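You operate a simulated robot arm through the tools that you are given. There is no shell and no other tool. Be economical: measure what you need, move in short steps, check, and stop when the job is done.

Carry out the task below with a simulated two-armed robot. There is one attempt and no reset: what you move stays moved.

Task
On the top of the blue bench, fold the cloth in half and then in half again.

Only the result counts: the job must be done as asked and must still hold three seconds after the hand-in. Knocking over, shifting, dropping, spilling or breaking anything else fails it. Flat cloth is picked up by pressing the open fingertips on it (5 to 10 N) and closing them slowly along it; thin cloth reads only 2 to 8 mm in the jaws.

Robot
Two 7-joint arms with two-finger parallel grippers on one trunk, on a base that drives. Base frame: it is fixed to the floor where the robot stands at the start and does not move with it; the origin is under the middle of the robot, x ahead of it, y to its left, z up; the surface under the hand at the start is at about z = 0.86. Readings come in m, rad, newtons and seconds.
The left shoulder is at the start at [0.06, 0.143, 0.926], the right one opposite. With the tool pointing down near the work surface each hand reaches from about 0.3 to 0.72 m from the robot's upright axis, wherever it stands, measured 20 degrees to its own side. Places, roughly: top of the blue bench [0.6, -0.4, 0.9]. Payload 1.57 kg a hand.
Tool frame (each hand has its own): the origin (TCP) lies between the finger pads and is the grasp point; the fingertips stand 0.03 m ahead of it; z points along the fingers, y is the line along which they close. The gripper opens to 0.11 m. The fingers are 0.024 m wide and 0.012 m thick; the gripper's body (0.048 by 0.112 m) begins 0.078 m behind the TCP.
Orientation is told as [roll, pitch, yaw] about the base's x, y, z axes, in that order, counted from this pose: with the fingers straight down and closing along the base's y, the tool's x points along the base's -x, its y along +y and its z along -z.

Tools
- The arms move only by the tool send_rows. It takes "left_increments", "right_increments" or both (then of equal length, played together; a hand with none holds still); each is one flat list of numbers, 7 for each row, row after row: the turn, a rotation vector about the tool's x, y, z in rad, then the shift along the tool's x, y, z in m, then the opening in per cent of the stroke, from 0 (shut) to 100 (fully open). In form: [ax, ay, az, x, y, z, grip, ax, ay, az, x, y, z, grip, ...]. A call has 1 to 10 rows; each row is the pose to reach, as a shift and turn from the pose commanded when the call began, along the tool's axes at that moment. Each row takes 0.2 s and may step no farther than 0.05 m and 0.15 rad from the row before; otherwise, or with a gripper value out of range, the whole call is refused. A pose out of reach is approached as far as the arm can. The call stops where the force on the tool passes 40 N (or 10 N more than at its start, if that is more) or the arm is blocked; 0.2 s more then pass. The fingers move at their own pace (about 0.045 m/s each) and stop on an object; they squeeze with about 30 N. The grip force told is the motor's: it shows also when the fingers shut on nothing. Time passes only in rows, and 0.2 s behind the last, so rows that repeat a pose let the fingers close. The reply holds the time, the measured pose of the TCP, the force on the tool along the base axes, the opening and the grip force, in the units named above and with some noise, with the torque about the TCP (base axes, N m) and any sound that the robot's microphone picked up.
- Cameras (640 x 400 px; columns grow to the right, rows downward): "scene" is now at [0.0537, -0.0144, 1.5449]; the picture's right is [-0.15, -0.99, 0.00], its down [-0.73, 0.11, -0.67] and it looks along [0.66, -0.10, -0.74] (base axes); focal length 257 px, centre (320, 200). "left" rides on the left gripper at [0.07, -0.016, -0.141] in its tool frame; the picture's right is [0.23, 0.97, 0.00], its down [-0.86, 0.20, -0.48] and it looks along [-0.47, 0.11, 0.88] (tool axes); focal length 222 px, centre (320, 200). "right" rides on the right gripper at [0.07, 0.016, -0.141] in its tool frame; the picture's right is [-0.23, 0.97, 0.00], its down [-0.85, -0.20, -0.48] and it looks along [-0.47, -0.11, 0.88] (tool axes); focal length 222 px, centre (320, 200). There is no depth. A picture from a camera that has moved, and an enlarged one, comes with that camera's place and axes in the base frame and with its lens. The place of the scene camera against the robot may be out by one fixed shift of up to 0.012 m in any direction.
- capture(camera): a new picture of that camera. It takes no simulated time.
- move_column(by): slides the trunk up (or, below 0, down) by that many m; the arms and the scene camera ride with it, the base frame stays. It gives what a move gives, with no picture.
- base_move(legs): drives the robot by 1 to 6 legs, each [ahead, left, turn to the left] in m, m and rad, along the robot's own axes; the way and the turn of a leg run together, so that a leg with both is an arc; at most 1.5 m and 3.142 rad a leg. The arms and the cameras ride along, it lands a little off, and it stops where it bumps. It gives what a move gives.
- pan_tilt(pan, tilt): turns the head with the scene camera to pan (to the left, within 1.501 rad either way) and tilt (down, from -0.506 to 1.204), counted from straight ahead of the robot. It gives what a move gives.
- inspect(camera, box): a new picture of the part [left, top, right, bottom] of that camera's present view, enlarged. It takes no simulated time.
- job_done(): hands the job in; it is judged then, once.

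Go step by step. Nothing tells you exact positions but the pictures and the camera data: compare them with the known pose of the tool, close in by small moves and look again before you grip or let go. The budget is 120 turns and 108 pictures, counting those below and the enlarged ones. Unless the task says otherwise, let go and move clear before handing in, and close with one line.

The tools are called after "Call:" as name(argument=value, ...) on one line, values as JSON. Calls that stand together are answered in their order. send_rows: Moves the arms, as the interface text tells. Its arguments: {"type":"object","properties":{"left_increments":{"type":"array","items":{"type":"number"}},"right_increments":{"type":"array","items":{"type":"number"}}},"required":[]} The other tools are called the same way: move_column (by) slides the trunk up or down; base_move (legs) drives the base; pan_tilt (pan, tilt) turns the head that bears the scene camera; capture (camera) takes a picture; inspect (camera, box) takes an enlarged picture of a part of a camera's view; job_done () hands the job in.

At the start:

```text
time_s: 0.0
left_position: [0.4605, 0.0286, 1.0997]
left_ee_rot: [-0.001, -0.002, 0.0]
left_contact_force: [-0.2, -0.8, -1.0]
left_torque: [0.01, 0.01, -0.01]
left_width: 0.1102
left_grasp_force: 0.1
right_position: [0.4536, -0.3875, 1.0405]
right_ee_rot: [0.001, 0.0, 0.0]
right_contact_force: [0.4, -0.9, 0.0]
right_torque: [-0.02, -0.01, 0.04]
right_width: 0.1098
right_grasp_force: 0.1
trunk travel left (down, up): [-0.525, 0.065]
robot x, y, heading: [0.0004, -0.0017, -0.005]
head pan, tilt: [-0.152, 0.838]
```

scene: 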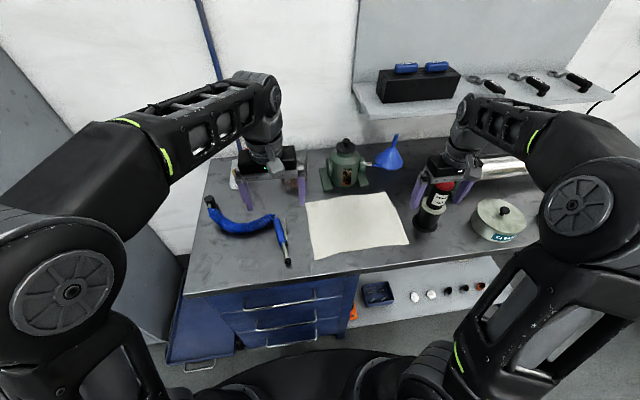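
right: 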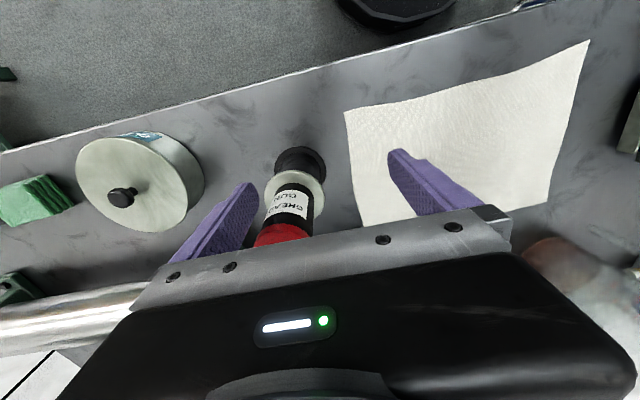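
left: 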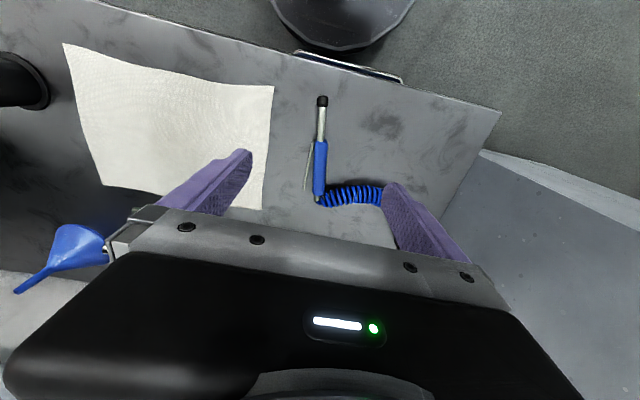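

The cloth lies at about x 0.43–0.66, y -0.37 to -0.05, with a grease gun close to its right edge. I'll look closer before moving.

Call:
inspect(camera="scene", box=[200, 120, 520, 320])

Call:
inspect(camera="right", box=[160, 20, 640, 260])

```text
2.00 times, centred on (360, 220) of scene
camera zoom: at [0.0537, -0.0144, 1.5449], right [-0.15, -0.99, 0.0], down [-0.73, 0.11, -0.67], along [0.66, -0.1, -0.74], focal length 514 px, centre (240, 160)
```

zoom: 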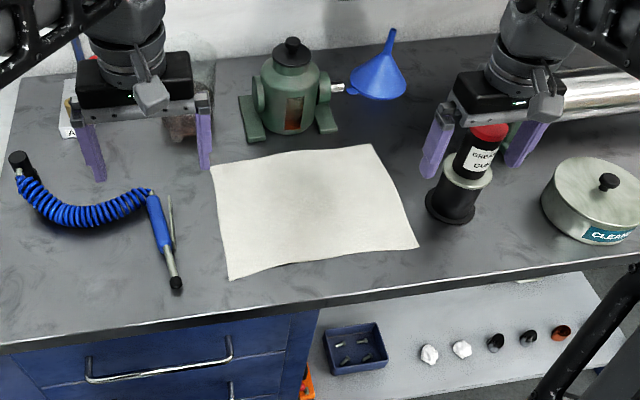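

```text
1.33 times, centred on (400, 140) of right
camera zoom: at [0.3837, -0.3711, 1.1811], right [0.23, 0.97, 0.0], down [0.85, -0.2, 0.48], along [0.47, -0.11, -0.88], focal length 296 px, centre (213, 280)
```

zoom: 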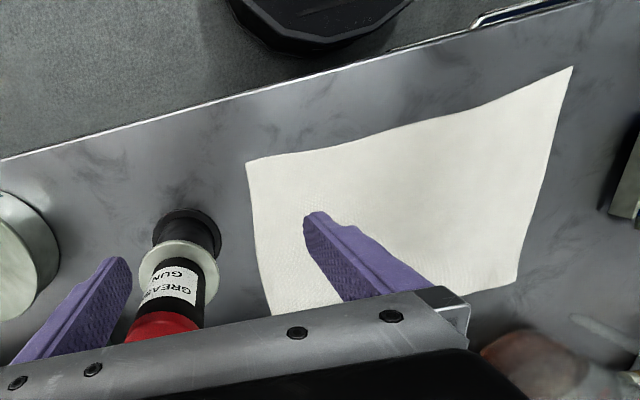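

The grease gun stands upright at about (0.50, -0.44), 0.17 m tall, so I'll raise the right hand first. Then I'll bring both hands, partly closed, over the near corners at hover height.

Call:
send_rows(left_increments=[0, 0, 0, 0.005, -0.04, 0, 27, 0, 0, 0, 0.01, -0.08, 0, 27, 0, 0, 0, 0.0155, -0.1086, 0, 27, 0, 0, 0, 0.0155, -0.1086, 0.04, 27, 0, 0, 0, 0.0155, -0.1086, 0.08, 27, 0, 0, 0, 0.0155, -0.1086, 0.11, 27, 0, 0, 0, 0.0155, -0.1086, 0.14, 27, 0, 0, 0, 0.0155, -0.1086, 0.15, 27], right_increments=[0, 0, 0, 0, 0, -0.04, 100, 0, 0, 0, 0.003, 0.02, -0.04, 27, 0, 0, 0, 0.0066, 0.0655, -0.04, 27, 0, 0, 0, 0.0066, 0.0655, -0.04, 27, 0, 0, 0, 0.0066, 0.0655, 0, 27, 0, 0, 0, 0.0066, 0.0655, 0.04, 27, 0, 0, 0, 0.0066, 0.0655, 0.08, 27, 0, 0, 0, 0.0066, 0.0655, 0.09, 27])

Call:
capture(camera="left")

Call:
capture(camera="right")

Call:
capture(camera="scene")

```text
time_s: 1.8
left_position: [0.4436, -0.0805, 0.9496]
left_ee_rot: [-0.003, -0.003, 0.001]
left_contact_force: [-0.7, -0.5, 0.1]
left_torque: [0.03, -0.02, -0.02]
left_width: 0.0296
left_grasp_force: 0.1
left hand out of reach, approached as far as the arm can: row 3
right_position: [0.4455, -0.322, 0.947]
right_ee_rot: [0.0, 0.001, 0.001]
right_contact_force: [-0.5, -0.3, -0.3]
right_torque: [0.01, 0.01, -0.03]
right_width: 0.0295
right_grasp_force: 0.0
trunk travel left (down, up): [-0.525, 0.065]
robot x, y, heading: [0.0001, 0.0003, -0.001]
head pan, tilt: [-0.152, 0.838]
```

```text
102 pictures are left
camera left: at [0.3733, -0.0961, 1.0903], right [-0.23, 0.97, 0.0], down [0.85, 0.2, 0.48], along [0.47, 0.11, -0.88], focal length 222 px, centre (320, 200)
```

left: 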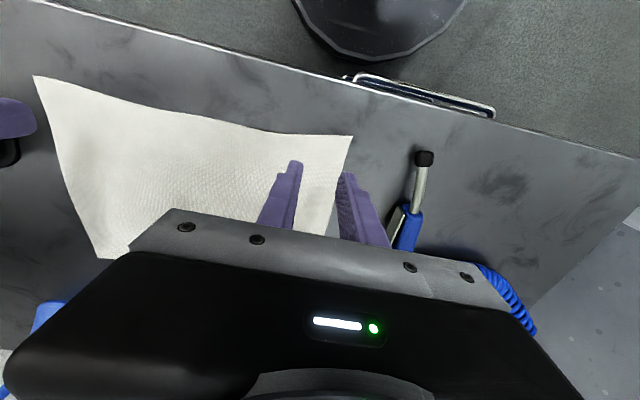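

```text
101 pictures are left
camera right: at [0.3757, -0.3056, 1.089], right [0.23, 0.97, 0.0], down [0.85, -0.2, 0.48], along [0.47, -0.11, -0.88], focal length 222 px, centre (320, 200)
```

right: 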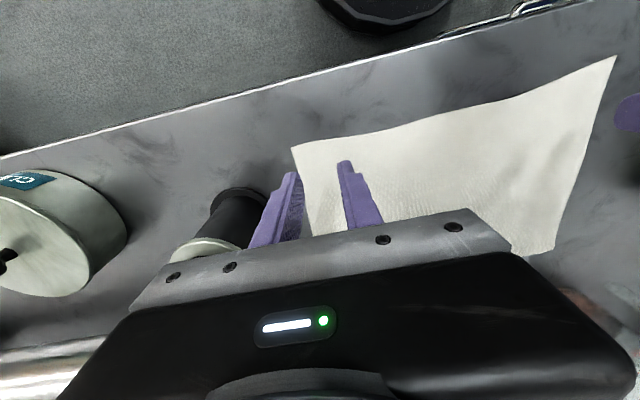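

```text
100 pictures are left
camera scene: at [0.0536, -0.0144, 1.545], right [-0.15, -0.99, 0.0], down [-0.73, 0.11, -0.67], along [0.66, -0.1, -0.74], focal length 257 px, centre (320, 200)
```

scene: 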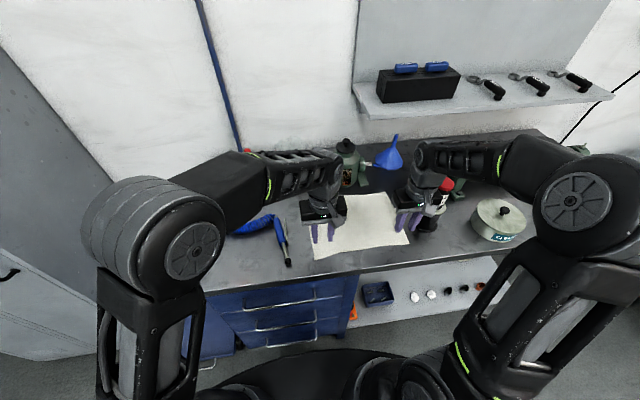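

From both hand cameras the near corners are at about (0.418, -0.053) and (0.431, -0.348). I'll shift slightly inward and come down close to the cloth.

Call:
send_rows(left_increments=[0, 0, 0, 0.0125, -0.0075, 0.01, 27, 0, 0, 0, 0.0125, -0.0075, 0.035, 27, 0, 0, 0, 0.0125, -0.0075, 0.05, 27, 0, 0, 0, 0.0125, -0.0075, 0.053, 27], right_increments=[0, 0, 0, 0.001, 0.008, 0.01, 27, 0, 0, 0, 0.001, 0.008, 0.035, 27, 0, 0, 0, 0.001, 0.008, 0.047, 27, 0, 0, 0, 0.001, 0.008, 0.05, 27])

Call:
inspect(camera="left", box=[200, 100, 440, 250])

Call:
inspect(camera="right", box=[200, 100, 440, 250])

```text
time_s: 2.8
left_position: [0.4338, -0.0867, 0.8952]
left_ee_rot: [-0.002, -0.004, 0.001]
left_contact_force: [-0.3, -0.7, 0.0]
left_torque: [0.0, -0.01, -0.02]
left_width: 0.0298
left_grasp_force: 0.1
right_position: [0.4466, -0.3131, 0.8991]
right_ee_rot: [0.0, 0.0, 0.0]
right_contact_force: [-0.2, 0.7, 0.3]
right_torque: [0.02, 0.01, 0.02]
right_width: 0.0295
right_grasp_force: 0.0
trunk travel left (down, up): [-0.525, 0.065]
robot x, y, heading: [0.0018, -0.0001, -0.0]
head pan, tilt: [-0.152, 0.838]
```

```text
2.67 times, centred on (320, 175) of left
camera zoom: at [0.3632, -0.103, 1.0367], right [-0.23, 0.97, 0.0], down [0.85, 0.2, 0.48], along [0.47, 0.11, -0.88], focal length 592 px, centre (320, 267)
```

zoom: 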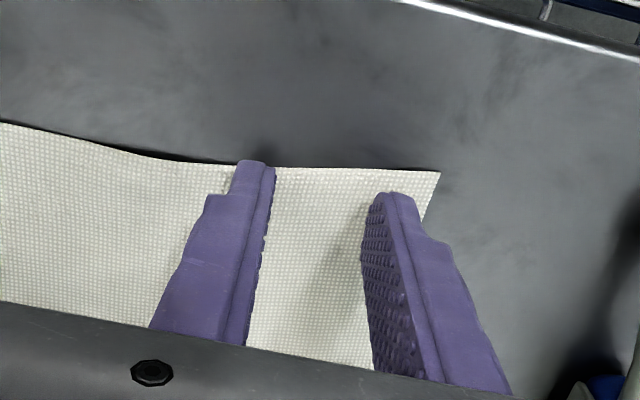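

```text
2.67 times, centred on (320, 175) of right
camera zoom: at [0.3758, -0.2972, 1.0402], right [0.23, 0.97, 0.0], down [0.86, -0.2, 0.48], along [0.47, -0.11, -0.88], focal length 592 px, centre (320, 267)
```

zoom: 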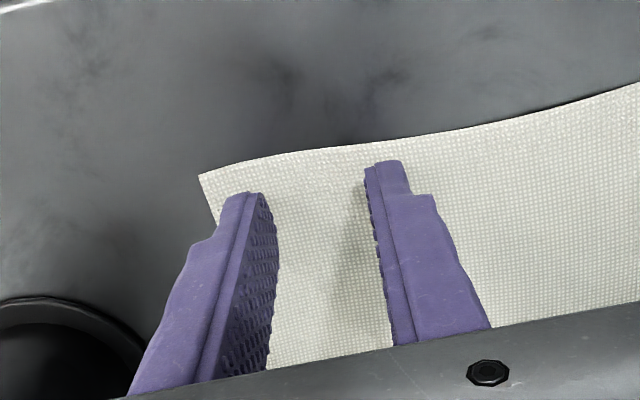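

Both fingertips sit just inside the corners, so I'll lower in small steps until they press on the cloth.

Call:
send_rows(left_increments=[0, 0, 0, 0.002, -0.002, 0.002, 27, 0, 0, 0, 0.002, -0.002, 0.004, 27, 0, 0, 0, 0.002, -0.002, 0.0055, 27], right_increments=[0, 0, 0, 0.004, 0.001, 0.003, 27, 0, 0, 0, 0.004, 0.001, 0.006, 27, 0, 0, 0, 0.004, 0.001, 0.009, 27])

```text
time_s: 3.6
left_position: [0.4307, -0.0885, 0.8928]
left_ee_rot: [-0.002, -0.002, -0.001]
left_contact_force: [0.8, -0.2, 0.6]
left_torque: [-0.01, 0.02, 0.02]
left_width: 0.0298
left_grasp_force: 0.2
right_position: [0.4412, -0.3121, 0.8919]
right_ee_rot: [0.001, -0.005, -0.001]
right_contact_force: [-1.3, -1.2, 12.5]
right_torque: [-0.04, 0.09, 0.02]
right_width: 0.0298
right_grasp_force: 0.0
trunk travel left (down, up): [-0.525, 0.065]
robot x, y, heading: [0.0008, 0.002, 0.001]
head pan, tilt: [-0.152, 0.838]
```

Call:
send_rows(left_increments=[0, 0, 0, 0, 0, 0.001, 27, 0, 0, 0, 0, 0, 0.002, 27], right_increments=[0, 0, 0, 0, 0, 0, 27, 0, 0, 0, 0, 0, -0.0005, 27])

```text
time_s: 4.2
left_position: [0.43, -0.0888, 0.8925]
left_ee_rot: [-0.003, -0.006, 0.001]
left_contact_force: [-0.7, 2.8, 20.2]
left_torque: [0.41, 0.02, -0.03]
left_width: 0.0299
left_grasp_force: 0.2
right_position: [0.4404, -0.3108, 0.8911]
right_ee_rot: [-0.001, 0.001, -0.001]
right_contact_force: [0.1, 0.0, 3.1]
right_torque: [-0.03, -0.03, -0.02]
right_width: 0.0296
right_grasp_force: 0.0
trunk travel left (down, up): [-0.525, 0.065]
robot x, y, heading: [-0.0035, -0.0005, -0.002]
head pan, tilt: [-0.152, 0.838]
```

Left presses a bit hard and right a bit light, so I'll trim both.

Call:
send_rows(left_increments=[0, 0, 0, 0, 0, -0.001, 27, 0, 0, 0, 0, 0, -0.001, 27], right_increments=[0, 0, 0, 0, 0, 0.0004, 27, 0, 0, 0, 0, 0, 0.0004, 27])

```text
time_s: 4.8
left_position: [0.4312, -0.0871, 0.8912]
left_ee_rot: [-0.002, -0.006, 0.001]
left_contact_force: [2.4, 1.3, 21.8]
left_torque: [0.4, -0.01, -0.06]
left_width: 0.0298
left_grasp_force: 0.1
right_position: [0.441, -0.3103, 0.8912]
right_ee_rot: [-0.001, -0.002, 0.001]
right_contact_force: [-1.9, 0.4, 6.5]
right_torque: [-0.05, 0.01, -0.03]
right_width: 0.0298
right_grasp_force: 0.0
trunk travel left (down, up): [-0.525, 0.065]
robot x, y, heading: [0.0023, 0.0013, -0.002]
head pan, tilt: [-0.152, 0.838]
```

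Call:
send_rows(left_increments=[0, 0, 0, 0, 0, -0.001, 27, 0, 0, 0, 0, 0, -0.0013, 27])

Call:
inspect(camera="left", box=[200, 100, 440, 250])

```text
time_s: 5.4
left_position: [0.4288, -0.0872, 0.8919]
left_ee_rot: [-0.002, -0.002, 0.001]
left_contact_force: [1.1, -1.5, 10.4]
left_torque: [0.14, -0.04, 0.0]
left_width: 0.0294
left_grasp_force: 0.1
right_position: [0.441, -0.3122, 0.8916]
right_ee_rot: [0.001, -0.002, -0.002]
right_contact_force: [-1.7, 1.8, 11.7]
right_torque: [-0.01, 0.09, 0.0]
right_width: 0.0296
right_grasp_force: 0.2
trunk travel left (down, up): [-0.525, 0.065]
robot x, y, heading: [-0.0052, -0.0008, -0.005]
head pan, tilt: [-0.152, 0.838]
```

```text
2.67 times, centred on (320, 175) of left
camera zoom: at [0.3589, -0.1042, 1.0318], right [-0.23, 0.97, 0.0], down [0.85, 0.2, 0.48], along [0.47, 0.11, -0.88], focal length 592 px, centre (320, 267)
```

zoom: 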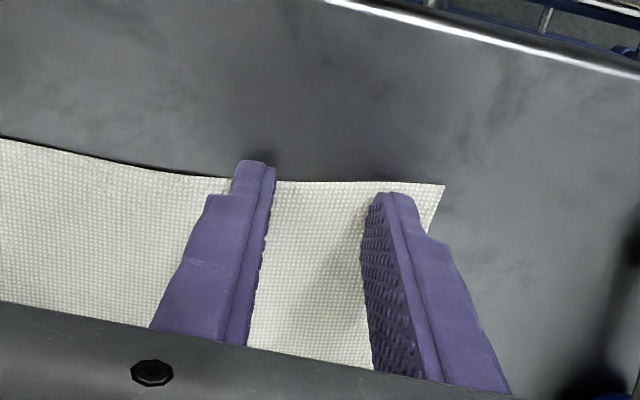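

Left and right now press with about 10 N, so I'll close slowly on both sides.

Call:
send_rows(left_increments=[0, 0, 0, 0, 0, 0, 23, 0, 0, 0, 0, 0, 0, 19, 0, 0, 0, 0, 0, 0, 15, 0, 0, 0, 0, 0, 0, 11, 0, 0, 0, 0, 0, 0, 7, 0, 0, 0, 0, 0, 0, 4, 0, 0, 0, 0, 0, 0, 0, 0, 0, 0, 0, 0, 0, 0], right_increments=[0, 0, 0, 0, 0, 0, 23, 0, 0, 0, 0, 0, 0, 19, 0, 0, 0, 0, 0, 0, 15, 0, 0, 0, 0, 0, 0, 11, 0, 0, 0, 0, 0, 0, 7, 0, 0, 0, 0, 0, 0, 4, 0, 0, 0, 0, 0, 0, 0, 0, 0, 0, 0, 0, 0, 0])

Call:
inspect(camera="left", box=[200, 100, 440, 250])

Call:
inspect(camera="right", box=[200, 100, 440, 250])

```text
time_s: 7.2
left_position: [0.4307, -0.0871, 0.8925]
left_ee_rot: [-0.002, -0.003, 0.001]
left_contact_force: [0.0, -0.4, 1.6]
left_torque: [0.02, -0.01, -0.03]
left_width: 0.0002
left_grasp_force: 21.1
right_position: [0.4423, -0.3116, 0.8907]
right_ee_rot: [-0.002, -0.002, 0.001]
right_contact_force: [-0.3, 1.8, 17.3]
right_torque: [0.01, 0.05, 0.04]
right_width: 0.002
right_grasp_force: 24.1
trunk travel left (down, up): [-0.525, 0.065]
robot x, y, heading: [0.0003, -0.003, 0.001]
head pan, tilt: [-0.152, 0.838]
```

```text
2.67 times, centred on (320, 175) of left
camera zoom: at [0.3594, -0.1036, 1.0321], right [-0.23, 0.97, 0.0], down [0.85, 0.2, 0.48], along [0.47, 0.11, -0.88], focal length 592 px, centre (320, 267)
```

zoom: 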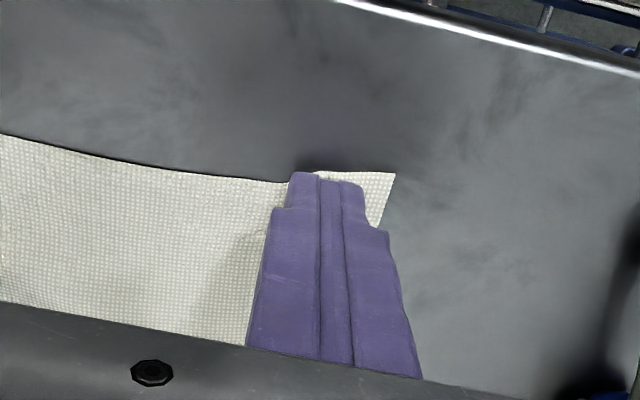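

```text
2.67 times, centred on (320, 175) of right
camera zoom: at [0.3714, -0.2956, 1.0329], right [0.23, 0.97, 0.0], down [0.85, -0.2, 0.48], along [0.47, -0.11, -0.88], focal length 592 px, centre (320, 267)
```

zoom: 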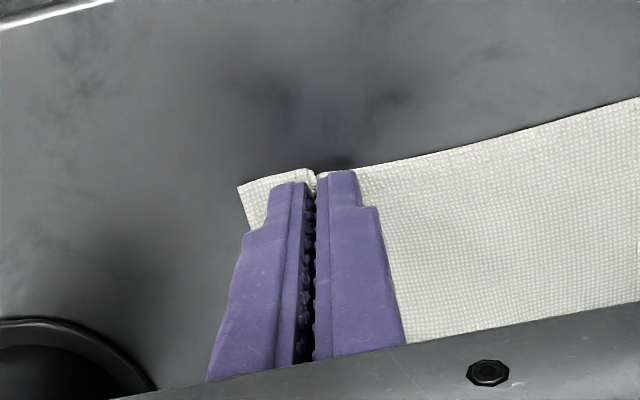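

Right holds cloth (2 mm) but left slipped to nothing. I'll lift left slightly, reopen, and re-check.

Call:
send_rows(left_increments=[0, 0, 0, 0, 0, -0.006, 0, 0, 0, 0, 0, 0, -0.012, 30, 0, 0, 0, 0, -0.008, -0.012, 30, 0, 0, 0, 0, -0.008, -0.012, 30])

Call:
inspect(camera="left", box=[200, 100, 440, 250])

```text
time_s: 8.2
left_position: [0.4291, -0.0966, 0.9041]
left_ee_rot: [-0.002, -0.003, 0.001]
left_contact_force: [0.6, -1.0, -0.3]
left_torque: [-0.01, 0.01, -0.01]
left_width: 0.0331
left_grasp_force: 0.1
right_position: [0.4413, -0.3116, 0.8924]
right_ee_rot: [0.0, -0.003, 0.001]
right_contact_force: [0.3, 2.4, 17.0]
right_torque: [0.03, 0.0, -0.01]
right_width: 0.0023
right_grasp_force: 23.4
trunk travel left (down, up): [-0.525, 0.065]
robot x, y, heading: [-0.0014, -0.0016, 0.006]
head pan, tilt: [-0.152, 0.838]
```

```text
2.67 times, centred on (320, 175) of left
camera zoom: at [0.3593, -0.112, 1.0439], right [-0.23, 0.97, 0.0], down [0.85, 0.2, 0.48], along [0.47, 0.11, -0.88], focal length 592 px, centre (320, 267)
```

zoom: 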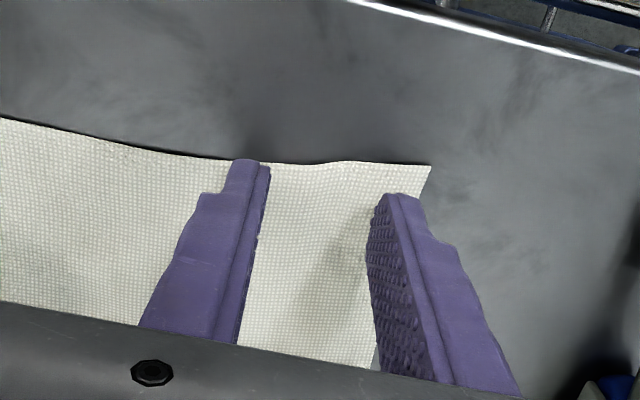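

Call:
send_rows(left_increments=[0, 0, 0, 0, -0.004, 0.006, 30, 0, 0, 0, 0, -0.004, 0.01, 30, 0, 0, 0, 0, -0.004, 0.0122, 30, 0, 0, 0, 0, -0.004, 0.0122, 30])

```text
time_s: 9.2
left_position: [0.4309, -0.0995, 0.8918]
left_ee_rot: [-0.003, -0.002, -0.001]
left_contact_force: [-0.2, 0.6, 3.6]
left_torque: [0.06, 0.05, 0.02]
left_width: 0.033
left_grasp_force: 0.0
right_position: [0.4412, -0.3118, 0.8921]
right_ee_rot: [-0.001, -0.002, 0.0]
right_contact_force: [0.9, 2.0, 15.7]
right_torque: [0.05, -0.02, 0.0]
right_width: 0.0021
right_grasp_force: 24.1
trunk travel left (down, up): [-0.525, 0.065]
robot x, y, heading: [0.0023, -0.0014, 0.005]
head pan, tilt: [-0.152, 0.838]
```

Call:
send_rows(left_increments=[0, 0, 0, 0, 0, 0.0007, 30, 0, 0, 0, 0, 0, 0.0009, 26, 0, 0, 0, 0, 0, 0.001, 22, 0, 0, 0, 0, 0, 0.0011, 18, 0, 0, 0, 0, 0, 0.0012, 14, 0, 0, 0, 0, 0, 0.0013, 10, 0, 0, 0, 0, 0, 0.0014, 6, 0, 0, 0, 0, 0, 0.0014, 3, 0, 0, 0, 0, 0, 0.0014, 0, 0, 0, 0, 0, 0, 0.0014, 0])

Call:
inspect(camera="left", box=[200, 100, 440, 250])

```text
time_s: 11.4
left_position: [0.4293, -0.1028, 0.8911]
left_ee_rot: [-0.004, -0.005, -0.002]
left_contact_force: [1.0, -7.9, 24.4]
left_torque: [-0.11, 0.01, -0.08]
left_width: 0.003
left_grasp_force: 24.3
right_position: [0.4426, -0.3134, 0.8911]
right_ee_rot: [0.001, -0.002, 0.001]
right_contact_force: [2.0, 7.6, 10.3]
right_torque: [0.16, -0.04, 0.03]
right_width: 0.0018
right_grasp_force: 23.6
trunk travel left (down, up): [-0.525, 0.065]
robot x, y, heading: [0.0003, -0.0003, -0.003]
head pan, tilt: [-0.152, 0.838]
```

```text
2.67 times, centred on (320, 175) of left
camera zoom: at [0.3586, -0.1175, 1.0315], right [-0.23, 0.97, -0.01], down [0.85, 0.2, 0.48], along [0.47, 0.1, -0.88], focal length 592 px, centre (320, 267)
```

zoom: 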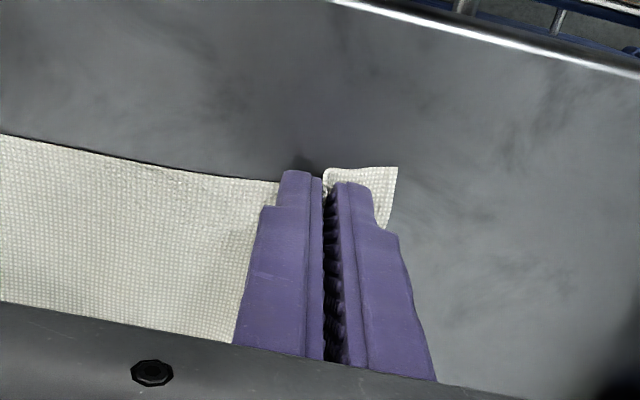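

Both corners are held (2–3 mm). I'll carry the near edge up and halfway over toward the far edge, both hands in step.

Call:
send_rows(left_increments=[0, 0, 0, -0.0035, 0, -0.023, 0, 0, 0, 0, -0.0138, -0.001, -0.045, 0, 0, 0, 0, -0.03, -0.002, -0.064, 0, 0, 0, 0, -0.0515, -0.003, -0.078, 0, 0, 0, 0, -0.0764, -0.004, -0.087, 0, 0, 0, 0, -0.103, -0.004, -0.09, 0], right_increments=[0, 0, 0, -0.0034, 0.001, -0.023, 0, 0, 0, 0, -0.0133, 0, -0.045, 0, 0, 0, 0, -0.029, -0.001, -0.064, 0, 0, 0, 0, -0.0495, -0.002, -0.078, 0, 0, 0, 0, -0.0735, -0.003, -0.087, 0, 0, 0, 0, -0.099, -0.003, -0.09, 0])

Call:
inspect(camera="scene", box=[240, 140, 480, 290])

Call:
capture(camera="right")

```text
time_s: 12.8
left_position: [0.535, -0.1058, 0.9796]
left_ee_rot: [-0.004, 0.001, 0.002]
left_contact_force: [0.6, -5.3, -0.7]
left_torque: [-0.17, 0.05, -0.03]
left_width: 0.0024
left_grasp_force: 23.8
right_position: [0.5412, -0.3153, 0.9808]
right_ee_rot: [0.002, 0.0, 0.0]
right_contact_force: [0.1, 5.1, -0.2]
right_torque: [0.18, 0.03, 0.01]
right_width: 0.002
right_grasp_force: 23.4
trunk travel left (down, up): [-0.525, 0.065]
robot x, y, heading: [-0.0018, -0.0032, -0.002]
head pan, tilt: [-0.152, 0.838]
```

```text
2.67 times, centred on (360, 215) of scene
camera zoom: at [0.0552, -0.0144, 1.5449], right [-0.15, -0.99, 0.0], down [-0.74, 0.11, -0.67], along [0.66, -0.1, -0.74], focal length 685 px, centre (213, 160)
```

zoom: 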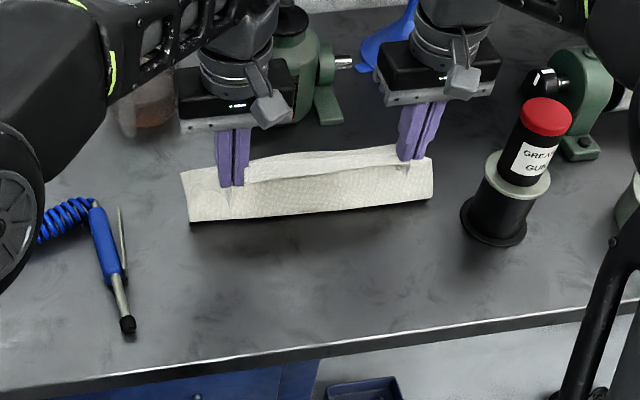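

```text
91 pictures are left
camera right: at [0.4719, -0.2995, 1.1217], right [0.23, 0.97, 0.0], down [0.86, -0.2, 0.48], along [0.47, -0.11, -0.88], focal length 222 px, centre (320, 200)
```

right: 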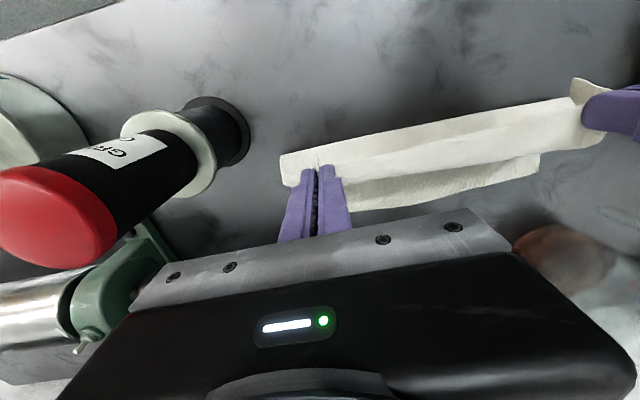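

Call:
send_rows(left_increments=[0, 0, 0, -0.0266, -0.001, 0.003, 0, 0, 0, 0, -0.0515, -0.002, 0.0115, 0, 0, 0, 0, -0.073, -0.003, 0.025, 0, 0, 0, 0, -0.0892, -0.004, 0.043, 0], right_increments=[0, 0, 0, -0.0257, -0.001, 0.003, 0, 0, 0, 0, -0.0495, -0.002, 0.0115, 0, 0, 0, 0, -0.07, -0.003, 0.025, 0, 0, 0, 0, -0.0857, -0.004, 0.043, 0])

Call:
inspect(camera="scene", box=[240, 140, 480, 290])

Call:
capture(camera="right")

Call:
capture(camera="left")

```text
time_s: 13.8
left_position: [0.5846, -0.1087, 0.9661]
left_ee_rot: [-0.003, -0.002, -0.002]
left_contact_force: [2.6, -11.6, -1.6]
left_torque: [-0.37, -0.06, -0.03]
left_width: 0.0022
left_grasp_force: 23.7
left hand out of reach, approached as far as the arm can: row 3, 4
right_position: [0.6289, -0.3167, 0.9387]
right_ee_rot: [0.003, -0.001, 0.003]
right_contact_force: [-2.9, 12.6, 1.1]
right_torque: [0.38, 0.11, 0.07]
right_width: 0.0023
right_grasp_force: 23.7
trunk travel left (down, up): [-0.525, 0.065]
robot x, y, heading: [-0.0018, -0.0027, 0.002]
head pan, tilt: [-0.152, 0.838]
```

```text
2.67 times, centred on (360, 215) of scene
camera zoom: at [0.0544, -0.0146, 1.5449], right [-0.15, -0.99, 0.0], down [-0.74, 0.11, -0.67], along [0.66, -0.1, -0.74], focal length 685 px, centre (213, 160)
```

zoom: 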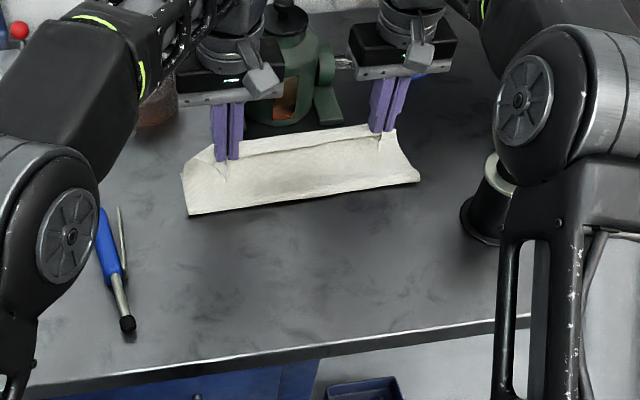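

```text
89 pictures are left
camera right: at [0.5581, -0.3013, 1.08], right [0.23, 0.97, 0.0], down [0.86, -0.2, 0.48], along [0.47, -0.1, -0.88], focal length 222 px, centre (320, 200)
```

right: 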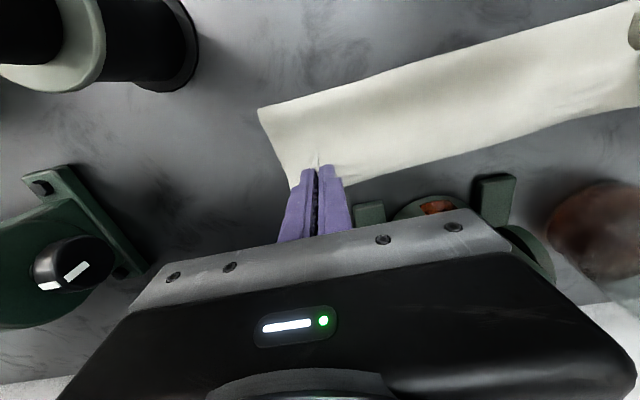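

```text
88 pictures are left
camera left: at [0.5149, -0.1251, 1.1066], right [-0.23, 0.97, 0.0], down [0.85, 0.2, 0.48], along [0.47, 0.1, -0.88], focal length 222 px, centre (320, 200)
```

left: 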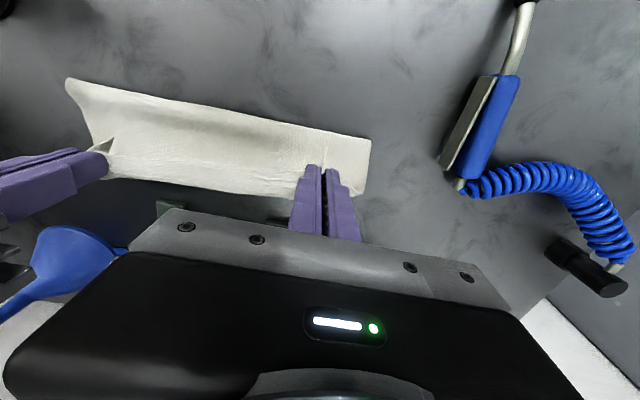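

The left hand reached its limit at x≈0.585 while high, so the edge is skewed. I'll pull the right hand back a little and try lowering the left, since lower may reach farther.

Call:
send_rows(left_increments=[0, 0, 0, 0, 0, 0.01, 0, 0, 0, 0, 0, 0, 0.02, 0, 0, 0, 0, 0, 0, 0.02, 0], right_increments=[0, 0, 0, 0.012, 0, 0, 0, 0, 0, 0, 0.025, 0, 0, 0, 0, 0, 0, 0.025, 0, 0, 0])

```text
time_s: 14.6
left_position: [0.587, -0.1086, 0.9466]
left_ee_rot: [-0.002, -0.001, -0.001]
left_contact_force: [0.6, -8.5, -1.2]
left_torque: [-0.19, -0.02, 0.01]
left_width: 0.0023
left_grasp_force: 23.4
right_position: [0.6029, -0.3186, 0.9377]
right_ee_rot: [0.002, 0.0, -0.001]
right_contact_force: [-1.4, 8.0, 0.6]
right_torque: [0.2, 0.03, 0.0]
right_width: 0.0023
right_grasp_force: 23.8
trunk travel left (down, up): [-0.525, 0.065]
robot x, y, heading: [0.0036, 0.0003, 0.0]
head pan, tilt: [-0.152, 0.838]
```

Call:
send_rows(left_increments=[0, 0, 0, -0.015, 0, 0.003, 0, 0, 0, 0, -0.03, 0, 0.01, 0, 0, 0, 0, -0.045, 0, 0.02, 0], right_increments=[0, 0, 0, 0, 0, 0.003, 0, 0, 0, 0, -0.01, 0, 0.005, 0, 0, 0, 0, -0.02, 0, 0.012, 0])

Call:
capture(camera="scene")

```text
time_s: 15.4
left_position: [0.615, -0.096, 0.9312]
left_ee_rot: [-0.01, -0.002, -0.004]
left_contact_force: [1.4, -24.7, -1.0]
left_torque: [-0.79, -0.02, -0.06]
left_width: 0.0026
left_grasp_force: 23.4
left hand out of reach, approached as far as the arm can: row 2, 3
right_position: [0.6238, -0.3151, 0.9248]
right_ee_rot: [0.007, -0.001, 0.002]
right_contact_force: [-1.5, 24.4, 0.6]
right_torque: [0.77, 0.02, 0.09]
right_width: 0.0022
right_grasp_force: 23.9
trunk travel left (down, up): [-0.525, 0.065]
robot x, y, heading: [0.001, -0.0024, 0.0]
head pan, tilt: [-0.152, 0.838]
```

```text
87 pictures are left
camera scene: at [0.0549, -0.0142, 1.5449], right [-0.15, -0.99, 0.0], down [-0.74, 0.11, -0.67], along [0.66, -0.1, -0.74], focal length 257 px, centre (320, 200)
```

scene: 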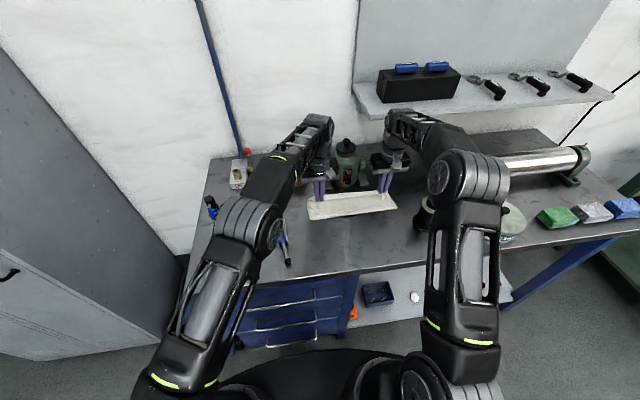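

Call:
send_rows(left_increments=[0, 0, 0, 0, 0, 0.012, 0, 0, 0, 0, -0.006, -0.002, 0.022, 0, 0, 0, 0, -0.012, -0.004, 0.03, 0], right_increments=[0, 0, 0, 0, 0.006, 0.008, 0, 0, 0, 0, -0.004, 0.006, 0.018, 0, 0, 0, 0, -0.008, 0.004, 0.024, 0])

Call:
capture(camera="right")

Call:
capture(camera="left")

Call:
inspect(camera="scene", box=[270, 140, 430, 240])

```text
time_s: 16.2
left_position: [0.6248, -0.096, 0.8997]
left_ee_rot: [-0.005, -0.004, 0.0]
left_contact_force: [0.0, -20.6, -0.1]
left_torque: [-0.62, 0.01, -0.07]
left_width: 0.0022
left_grasp_force: 23.7
right_position: [0.6301, -0.314, 0.9019]
right_ee_rot: [0.003, 0.0, -0.001]
right_contact_force: [-0.8, 20.3, -0.8]
right_torque: [0.65, 0.01, 0.03]
right_width: 0.002
right_grasp_force: 23.8
trunk travel left (down, up): [-0.525, 0.065]
robot x, y, heading: [-0.0017, 0.0003, -0.0]
head pan, tilt: [-0.152, 0.838]
```

```text
86 pictures are left
camera right: at [0.5603, -0.2984, 1.0431], right [0.23, 0.97, 0.0], down [0.85, -0.2, 0.48], along [0.47, -0.11, -0.88], focal length 222 px, centre (320, 200)
```

right: 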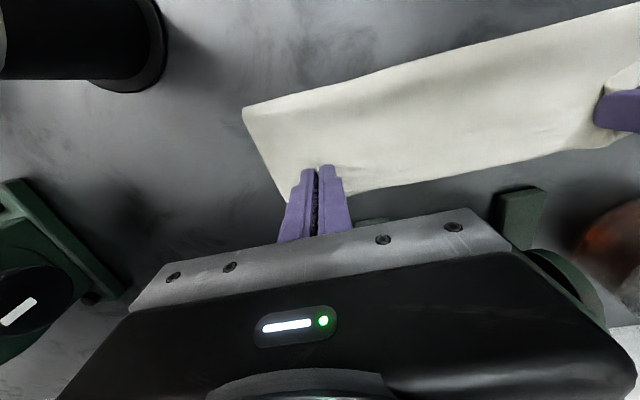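

```text
85 pictures are left
camera left: at [0.5541, -0.1119, 1.041], right [-0.23, 0.97, -0.01], down [0.85, 0.2, 0.48], along [0.47, 0.1, -0.88], focal length 222 px, centre (320, 200)
```

left: 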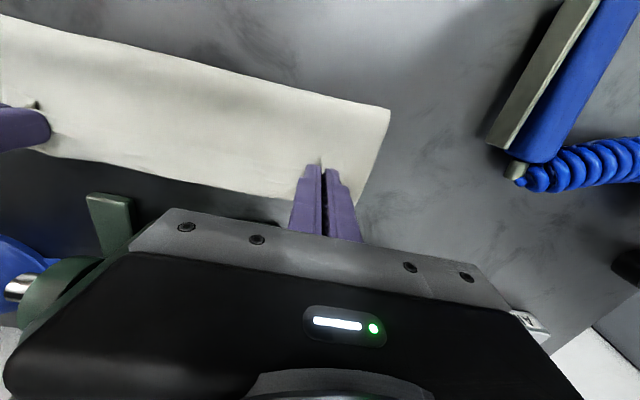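

```text
4.00 times, centred on (350, 190) of scene
camera zoom: at [0.0542, -0.0145, 1.545], right [-0.15, -0.99, 0.0], down [-0.73, 0.11, -0.67], along [0.66, -0.1, -0.74], focal length 1028 px, centre (200, 240)
```

zoom: 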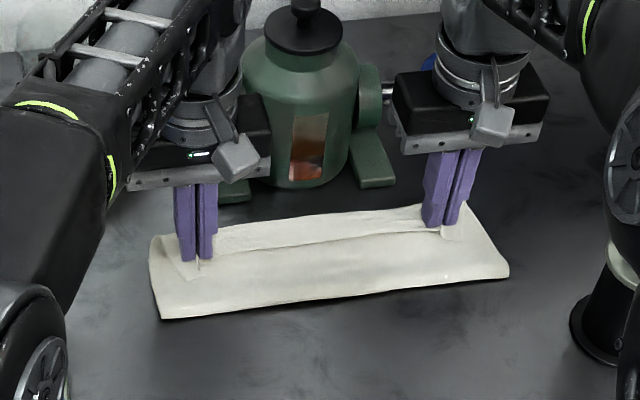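

The near edge is over the far part, about 1–2 cm short. I'll try going a little farther and then touch down.

Call:
send_rows(left_increments=[0, 0, 0, -0.006, -0.001, 0.001, 0, 0, 0, 0, -0.012, -0.002, 0.002, 0, 0, 0, 0, -0.016, -0.003, 0.003, 0, 0, 0, 0, -0.016, -0.003, 0.005, 0], right_increments=[0, 0, 0, -0.006, 0.002, 0.001, 0, 0, 0, 0, -0.012, 0.002, 0.004, 0, 0, 0, 0, -0.016, 0.002, 0.006, 0, 0, 0, 0, -0.016, 0.002, 0.007, 0])

Call:
inspect(camera="scene", box=[270, 140, 430, 240])

```text
time_s: 17.2
left_position: [0.6251, -0.0958, 0.902]
left_ee_rot: [-0.003, -0.004, -0.001]
left_contact_force: [2.3, -19.6, -1.3]
left_torque: [-0.6, -0.04, -0.04]
left_width: 0.0022
left_grasp_force: 23.2
left hand out of reach, approached as far as the arm can: row 1, 2, 3, 4
right_position: [0.6467, -0.3109, 0.8954]
right_ee_rot: [0.004, 0.001, 0.001]
right_contact_force: [-2.6, 19.9, 1.1]
right_torque: [0.59, 0.06, 0.08]
right_width: 0.0021
right_grasp_force: 23.6
trunk travel left (down, up): [-0.525, 0.065]
robot x, y, heading: [0.0016, 0.0021, 0.002]
head pan, tilt: [-0.152, 0.838]
```

```text
4.00 times, centred on (350, 190) of scene
camera zoom: at [0.0538, -0.0144, 1.5449], right [-0.15, -0.99, 0.0], down [-0.73, 0.11, -0.67], along [0.66, -0.1, -0.74], focal length 1028 px, centre (200, 240)
```

zoom: 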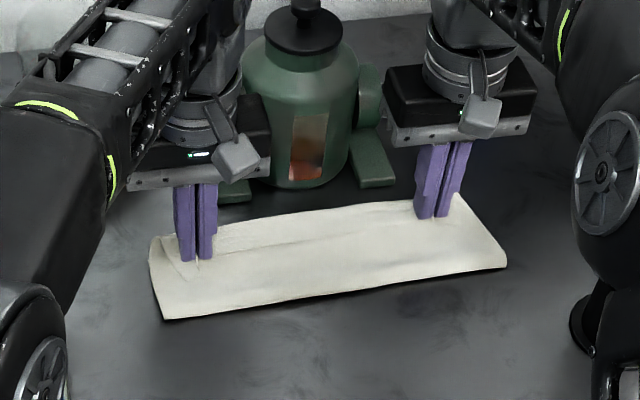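

Right is at the edge; left is stopped by reach. I'll tilt the left tool forward to gain reach and bring its corner to the far edge.

Call:
send_rows(left_increments=[0, -0.12, 0, -0.001, 0, 0, 0, 0, -0.24, 0, -0.003, 0, 0, 0, 0, -0.26, 0, -0.007, 0, 0.002, 0, 0, -0.26, 0, -0.009, 0, 0.005, 0, 0, -0.26, 0, -0.009, 0, 0.006, 0])

Call:
inspect(camera="scene", box=[270, 140, 430, 240])

Call:
capture(camera="left")

```text
time_s: 18.4
left_position: [0.6336, -0.0968, 0.8958]
left_ee_rot: [-0.002, -0.261, 0.0]
left_contact_force: [0.9, -16.2, 2.1]
left_torque: [-0.49, 0.0, -0.19]
left_width: 0.0021
left_grasp_force: 23.7
right_position: [0.646, -0.3133, 0.8964]
right_ee_rot: [0.001, 0.0, 0.0]
right_contact_force: [-0.2, 17.6, 1.3]
right_torque: [0.5, 0.01, 0.04]
right_width: 0.0022
right_grasp_force: 23.9
trunk travel left (down, up): [-0.525, 0.065]
robot x, y, heading: [0.0004, -0.0023, 0.006]
head pan, tilt: [-0.152, 0.838]
```

```text
4.00 times, centred on (350, 190) of scene
camera zoom: at [0.0535, -0.0143, 1.545], right [-0.15, -0.99, 0.0], down [-0.73, 0.11, -0.67], along [0.66, -0.1, -0.74], focal length 1028 px, centre (200, 240)
```

zoom: 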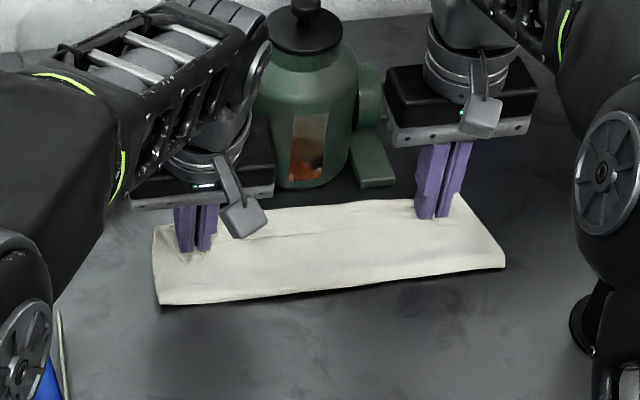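

```text
81 pictures are left
camera left: at [0.5294, -0.1127, 1.0134], right [-0.22, 0.97, -0.06], down [0.7, 0.2, 0.68], along [0.68, 0.11, -0.73], focal length 222 px, centre (320, 200)
```

left: 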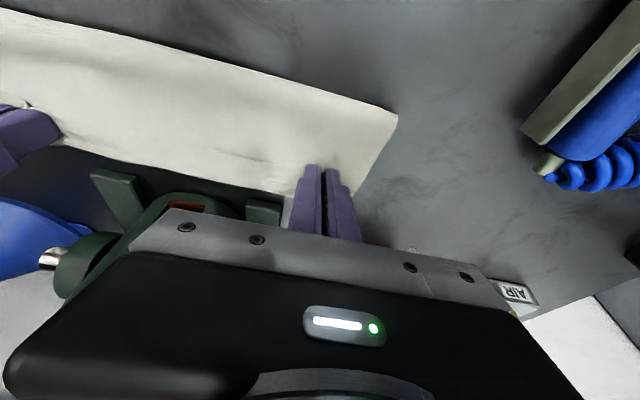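

Edges look aligned now. I'll relax the sideways tension, lower to light contact, open, and rise.

Call:
send_rows(left_increments=[0, 0, 0, 0, -0.002, 0.002, 0, 0, 0, 0, 0, -0.003, 0.003, 0, 0, 0, 0, 0, -0.003, 0.003, 10, 0, 0, 0, 0, -0.003, 0.002, 25, 0, 0, 0, 0, -0.003, 0, 30, 0, 0, 0, 0, -0.003, -0.02, 30, 0, 0, 0, 0, -0.003, -0.05, 30], right_increments=[0, 0, 0, 0, 0.003, 0.002, 0, 0, 0, 0, 0, 0.005, 0.003, 0, 0, 0, 0, 0, 0.005, 0.003, 10, 0, 0, 0, 0, 0.005, 0.002, 25, 0, 0, 0, 0, 0.005, 0, 30, 0, 0, 0, 0, 0.005, -0.02, 30, 0, 0, 0, 0, 0.005, -0.06, 30])

Call:
inspect(camera="scene", box=[270, 140, 430, 240])

Call:
capture(camera="right")

Call:
capture(camera="left")

```text
time_s: 20.0
left_position: [0.6189, -0.0984, 0.9452]
left_ee_rot: [0.0, -0.261, 0.001]
left_contact_force: [0.0, -0.2, 0.4]
left_torque: [-0.01, 0.02, -0.02]
left_width: 0.0331
left_grasp_force: 0.1
right_position: [0.646, -0.3051, 0.9541]
right_ee_rot: [0.0, 0.002, 0.0]
right_contact_force: [-0.5, 0.6, -0.3]
right_torque: [0.0, -0.05, -0.02]
right_width: 0.0327
right_grasp_force: 0.1
trunk travel left (down, up): [-0.525, 0.065]
robot x, y, heading: [0.0002, 0.0026, -0.002]
head pan, tilt: [-0.152, 0.838]
```

```text
4.00 times, centred on (350, 190) of scene
camera zoom: at [0.053, -0.0141, 1.5448], right [-0.15, -0.99, 0.0], down [-0.73, 0.11, -0.67], along [0.66, -0.1, -0.74], focal length 1028 px, centre (200, 240)
```

zoom: 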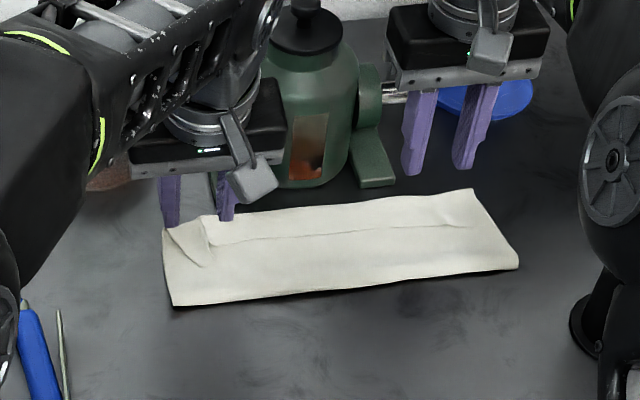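

```text
79 pictures are left
camera right: at [0.5754, -0.2908, 1.0957], right [0.23, 0.97, 0.0], down [0.85, -0.2, 0.48], along [0.47, -0.11, -0.88], focal length 222 px, centre (320, 200)
```

right: 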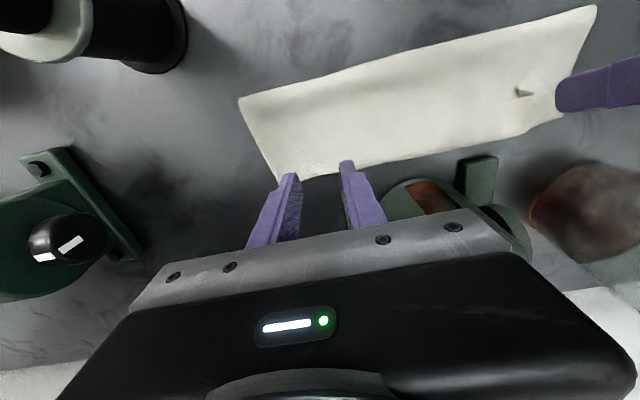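

```text
78 pictures are left
camera left: at [0.5151, -0.1142, 1.0625], right [-0.22, 0.97, -0.06], down [0.7, 0.2, 0.68], along [0.68, 0.11, -0.73], focal length 222 px, centre (320, 200)
```

left: 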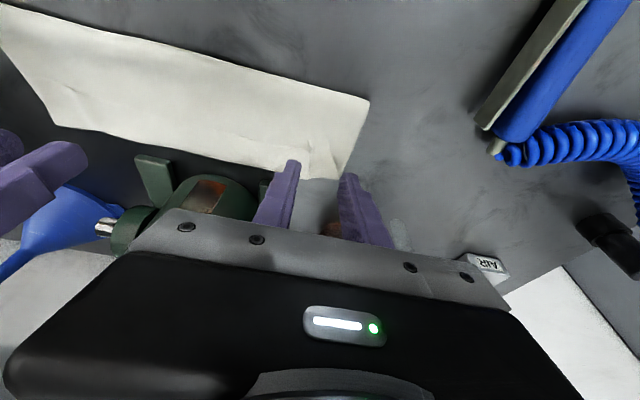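

First fold looks good, with just a small wrinkle at the left corner. I'll clear both hands for an unobstructed look.

Call:
send_rows(left_increments=[0, 0, 0, 0, 0, -0.04, 30, 0, 0.12, 0, 0.03, 0.03, -0.06, 30, 0, 0.24, 0, 0.06, 0.06, -0.07, 30, 0, 0.26, 0, 0.09, 0.1, -0.074, 30, 0, 0.26, 0, 0.12, 0.13, -0.08, 30], right_increments=[0, 0, 0, 0, 0, -0.05, 30, 0, 0, 0, 0, 0, -0.1, 30, 0, 0, 0, 0.02, -0.03, -0.13, 30, 0, 0, 0, 0.05, -0.07, -0.13, 30, 0, 0, 0, 0.08, -0.11, -0.13, 30])

Call:
inspect(camera="scene", box=[270, 140, 430, 240])

Call:
capture(camera="right")

Call:
capture(camera="left")

```text
refused: row 4 steps farther than a row can; nothing moved
```

```text
4.00 times, centred on (350, 190) of scene
camera zoom: at [0.053, -0.0141, 1.5448], right [-0.15, -0.99, 0.0], down [-0.73, 0.11, -0.67], along [0.66, -0.1, -0.74], focal length 1028 px, centre (200, 240)
```

zoom: 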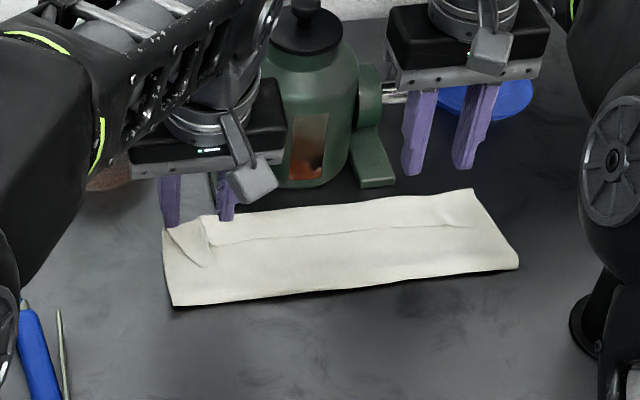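

```text
76 pictures are left
camera right: at [0.5754, -0.2908, 1.0957], right [0.23, 0.97, 0.0], down [0.85, -0.2, 0.48], along [0.47, -0.11, -0.88], focal length 222 px, centre (320, 200)
```

right: 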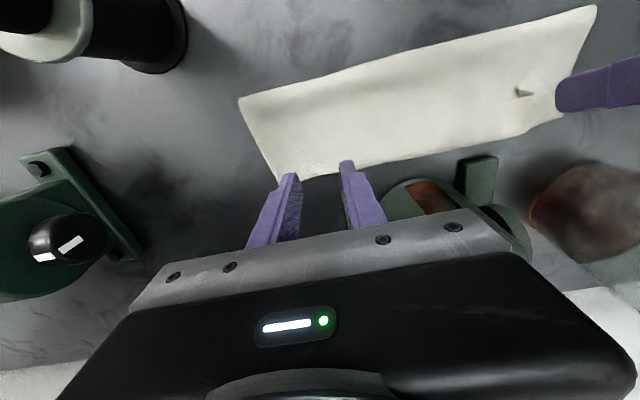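

```text
75 pictures are left
camera left: at [0.5151, -0.1142, 1.0625], right [-0.22, 0.97, -0.06], down [0.7, 0.2, 0.68], along [0.68, 0.11, -0.73], focal length 222 px, centre (320, 200)
```

left: 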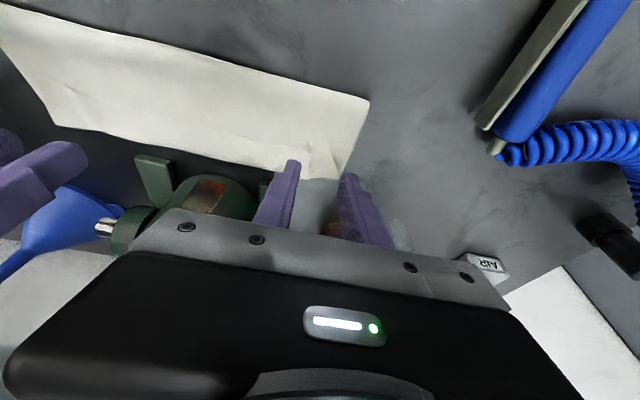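

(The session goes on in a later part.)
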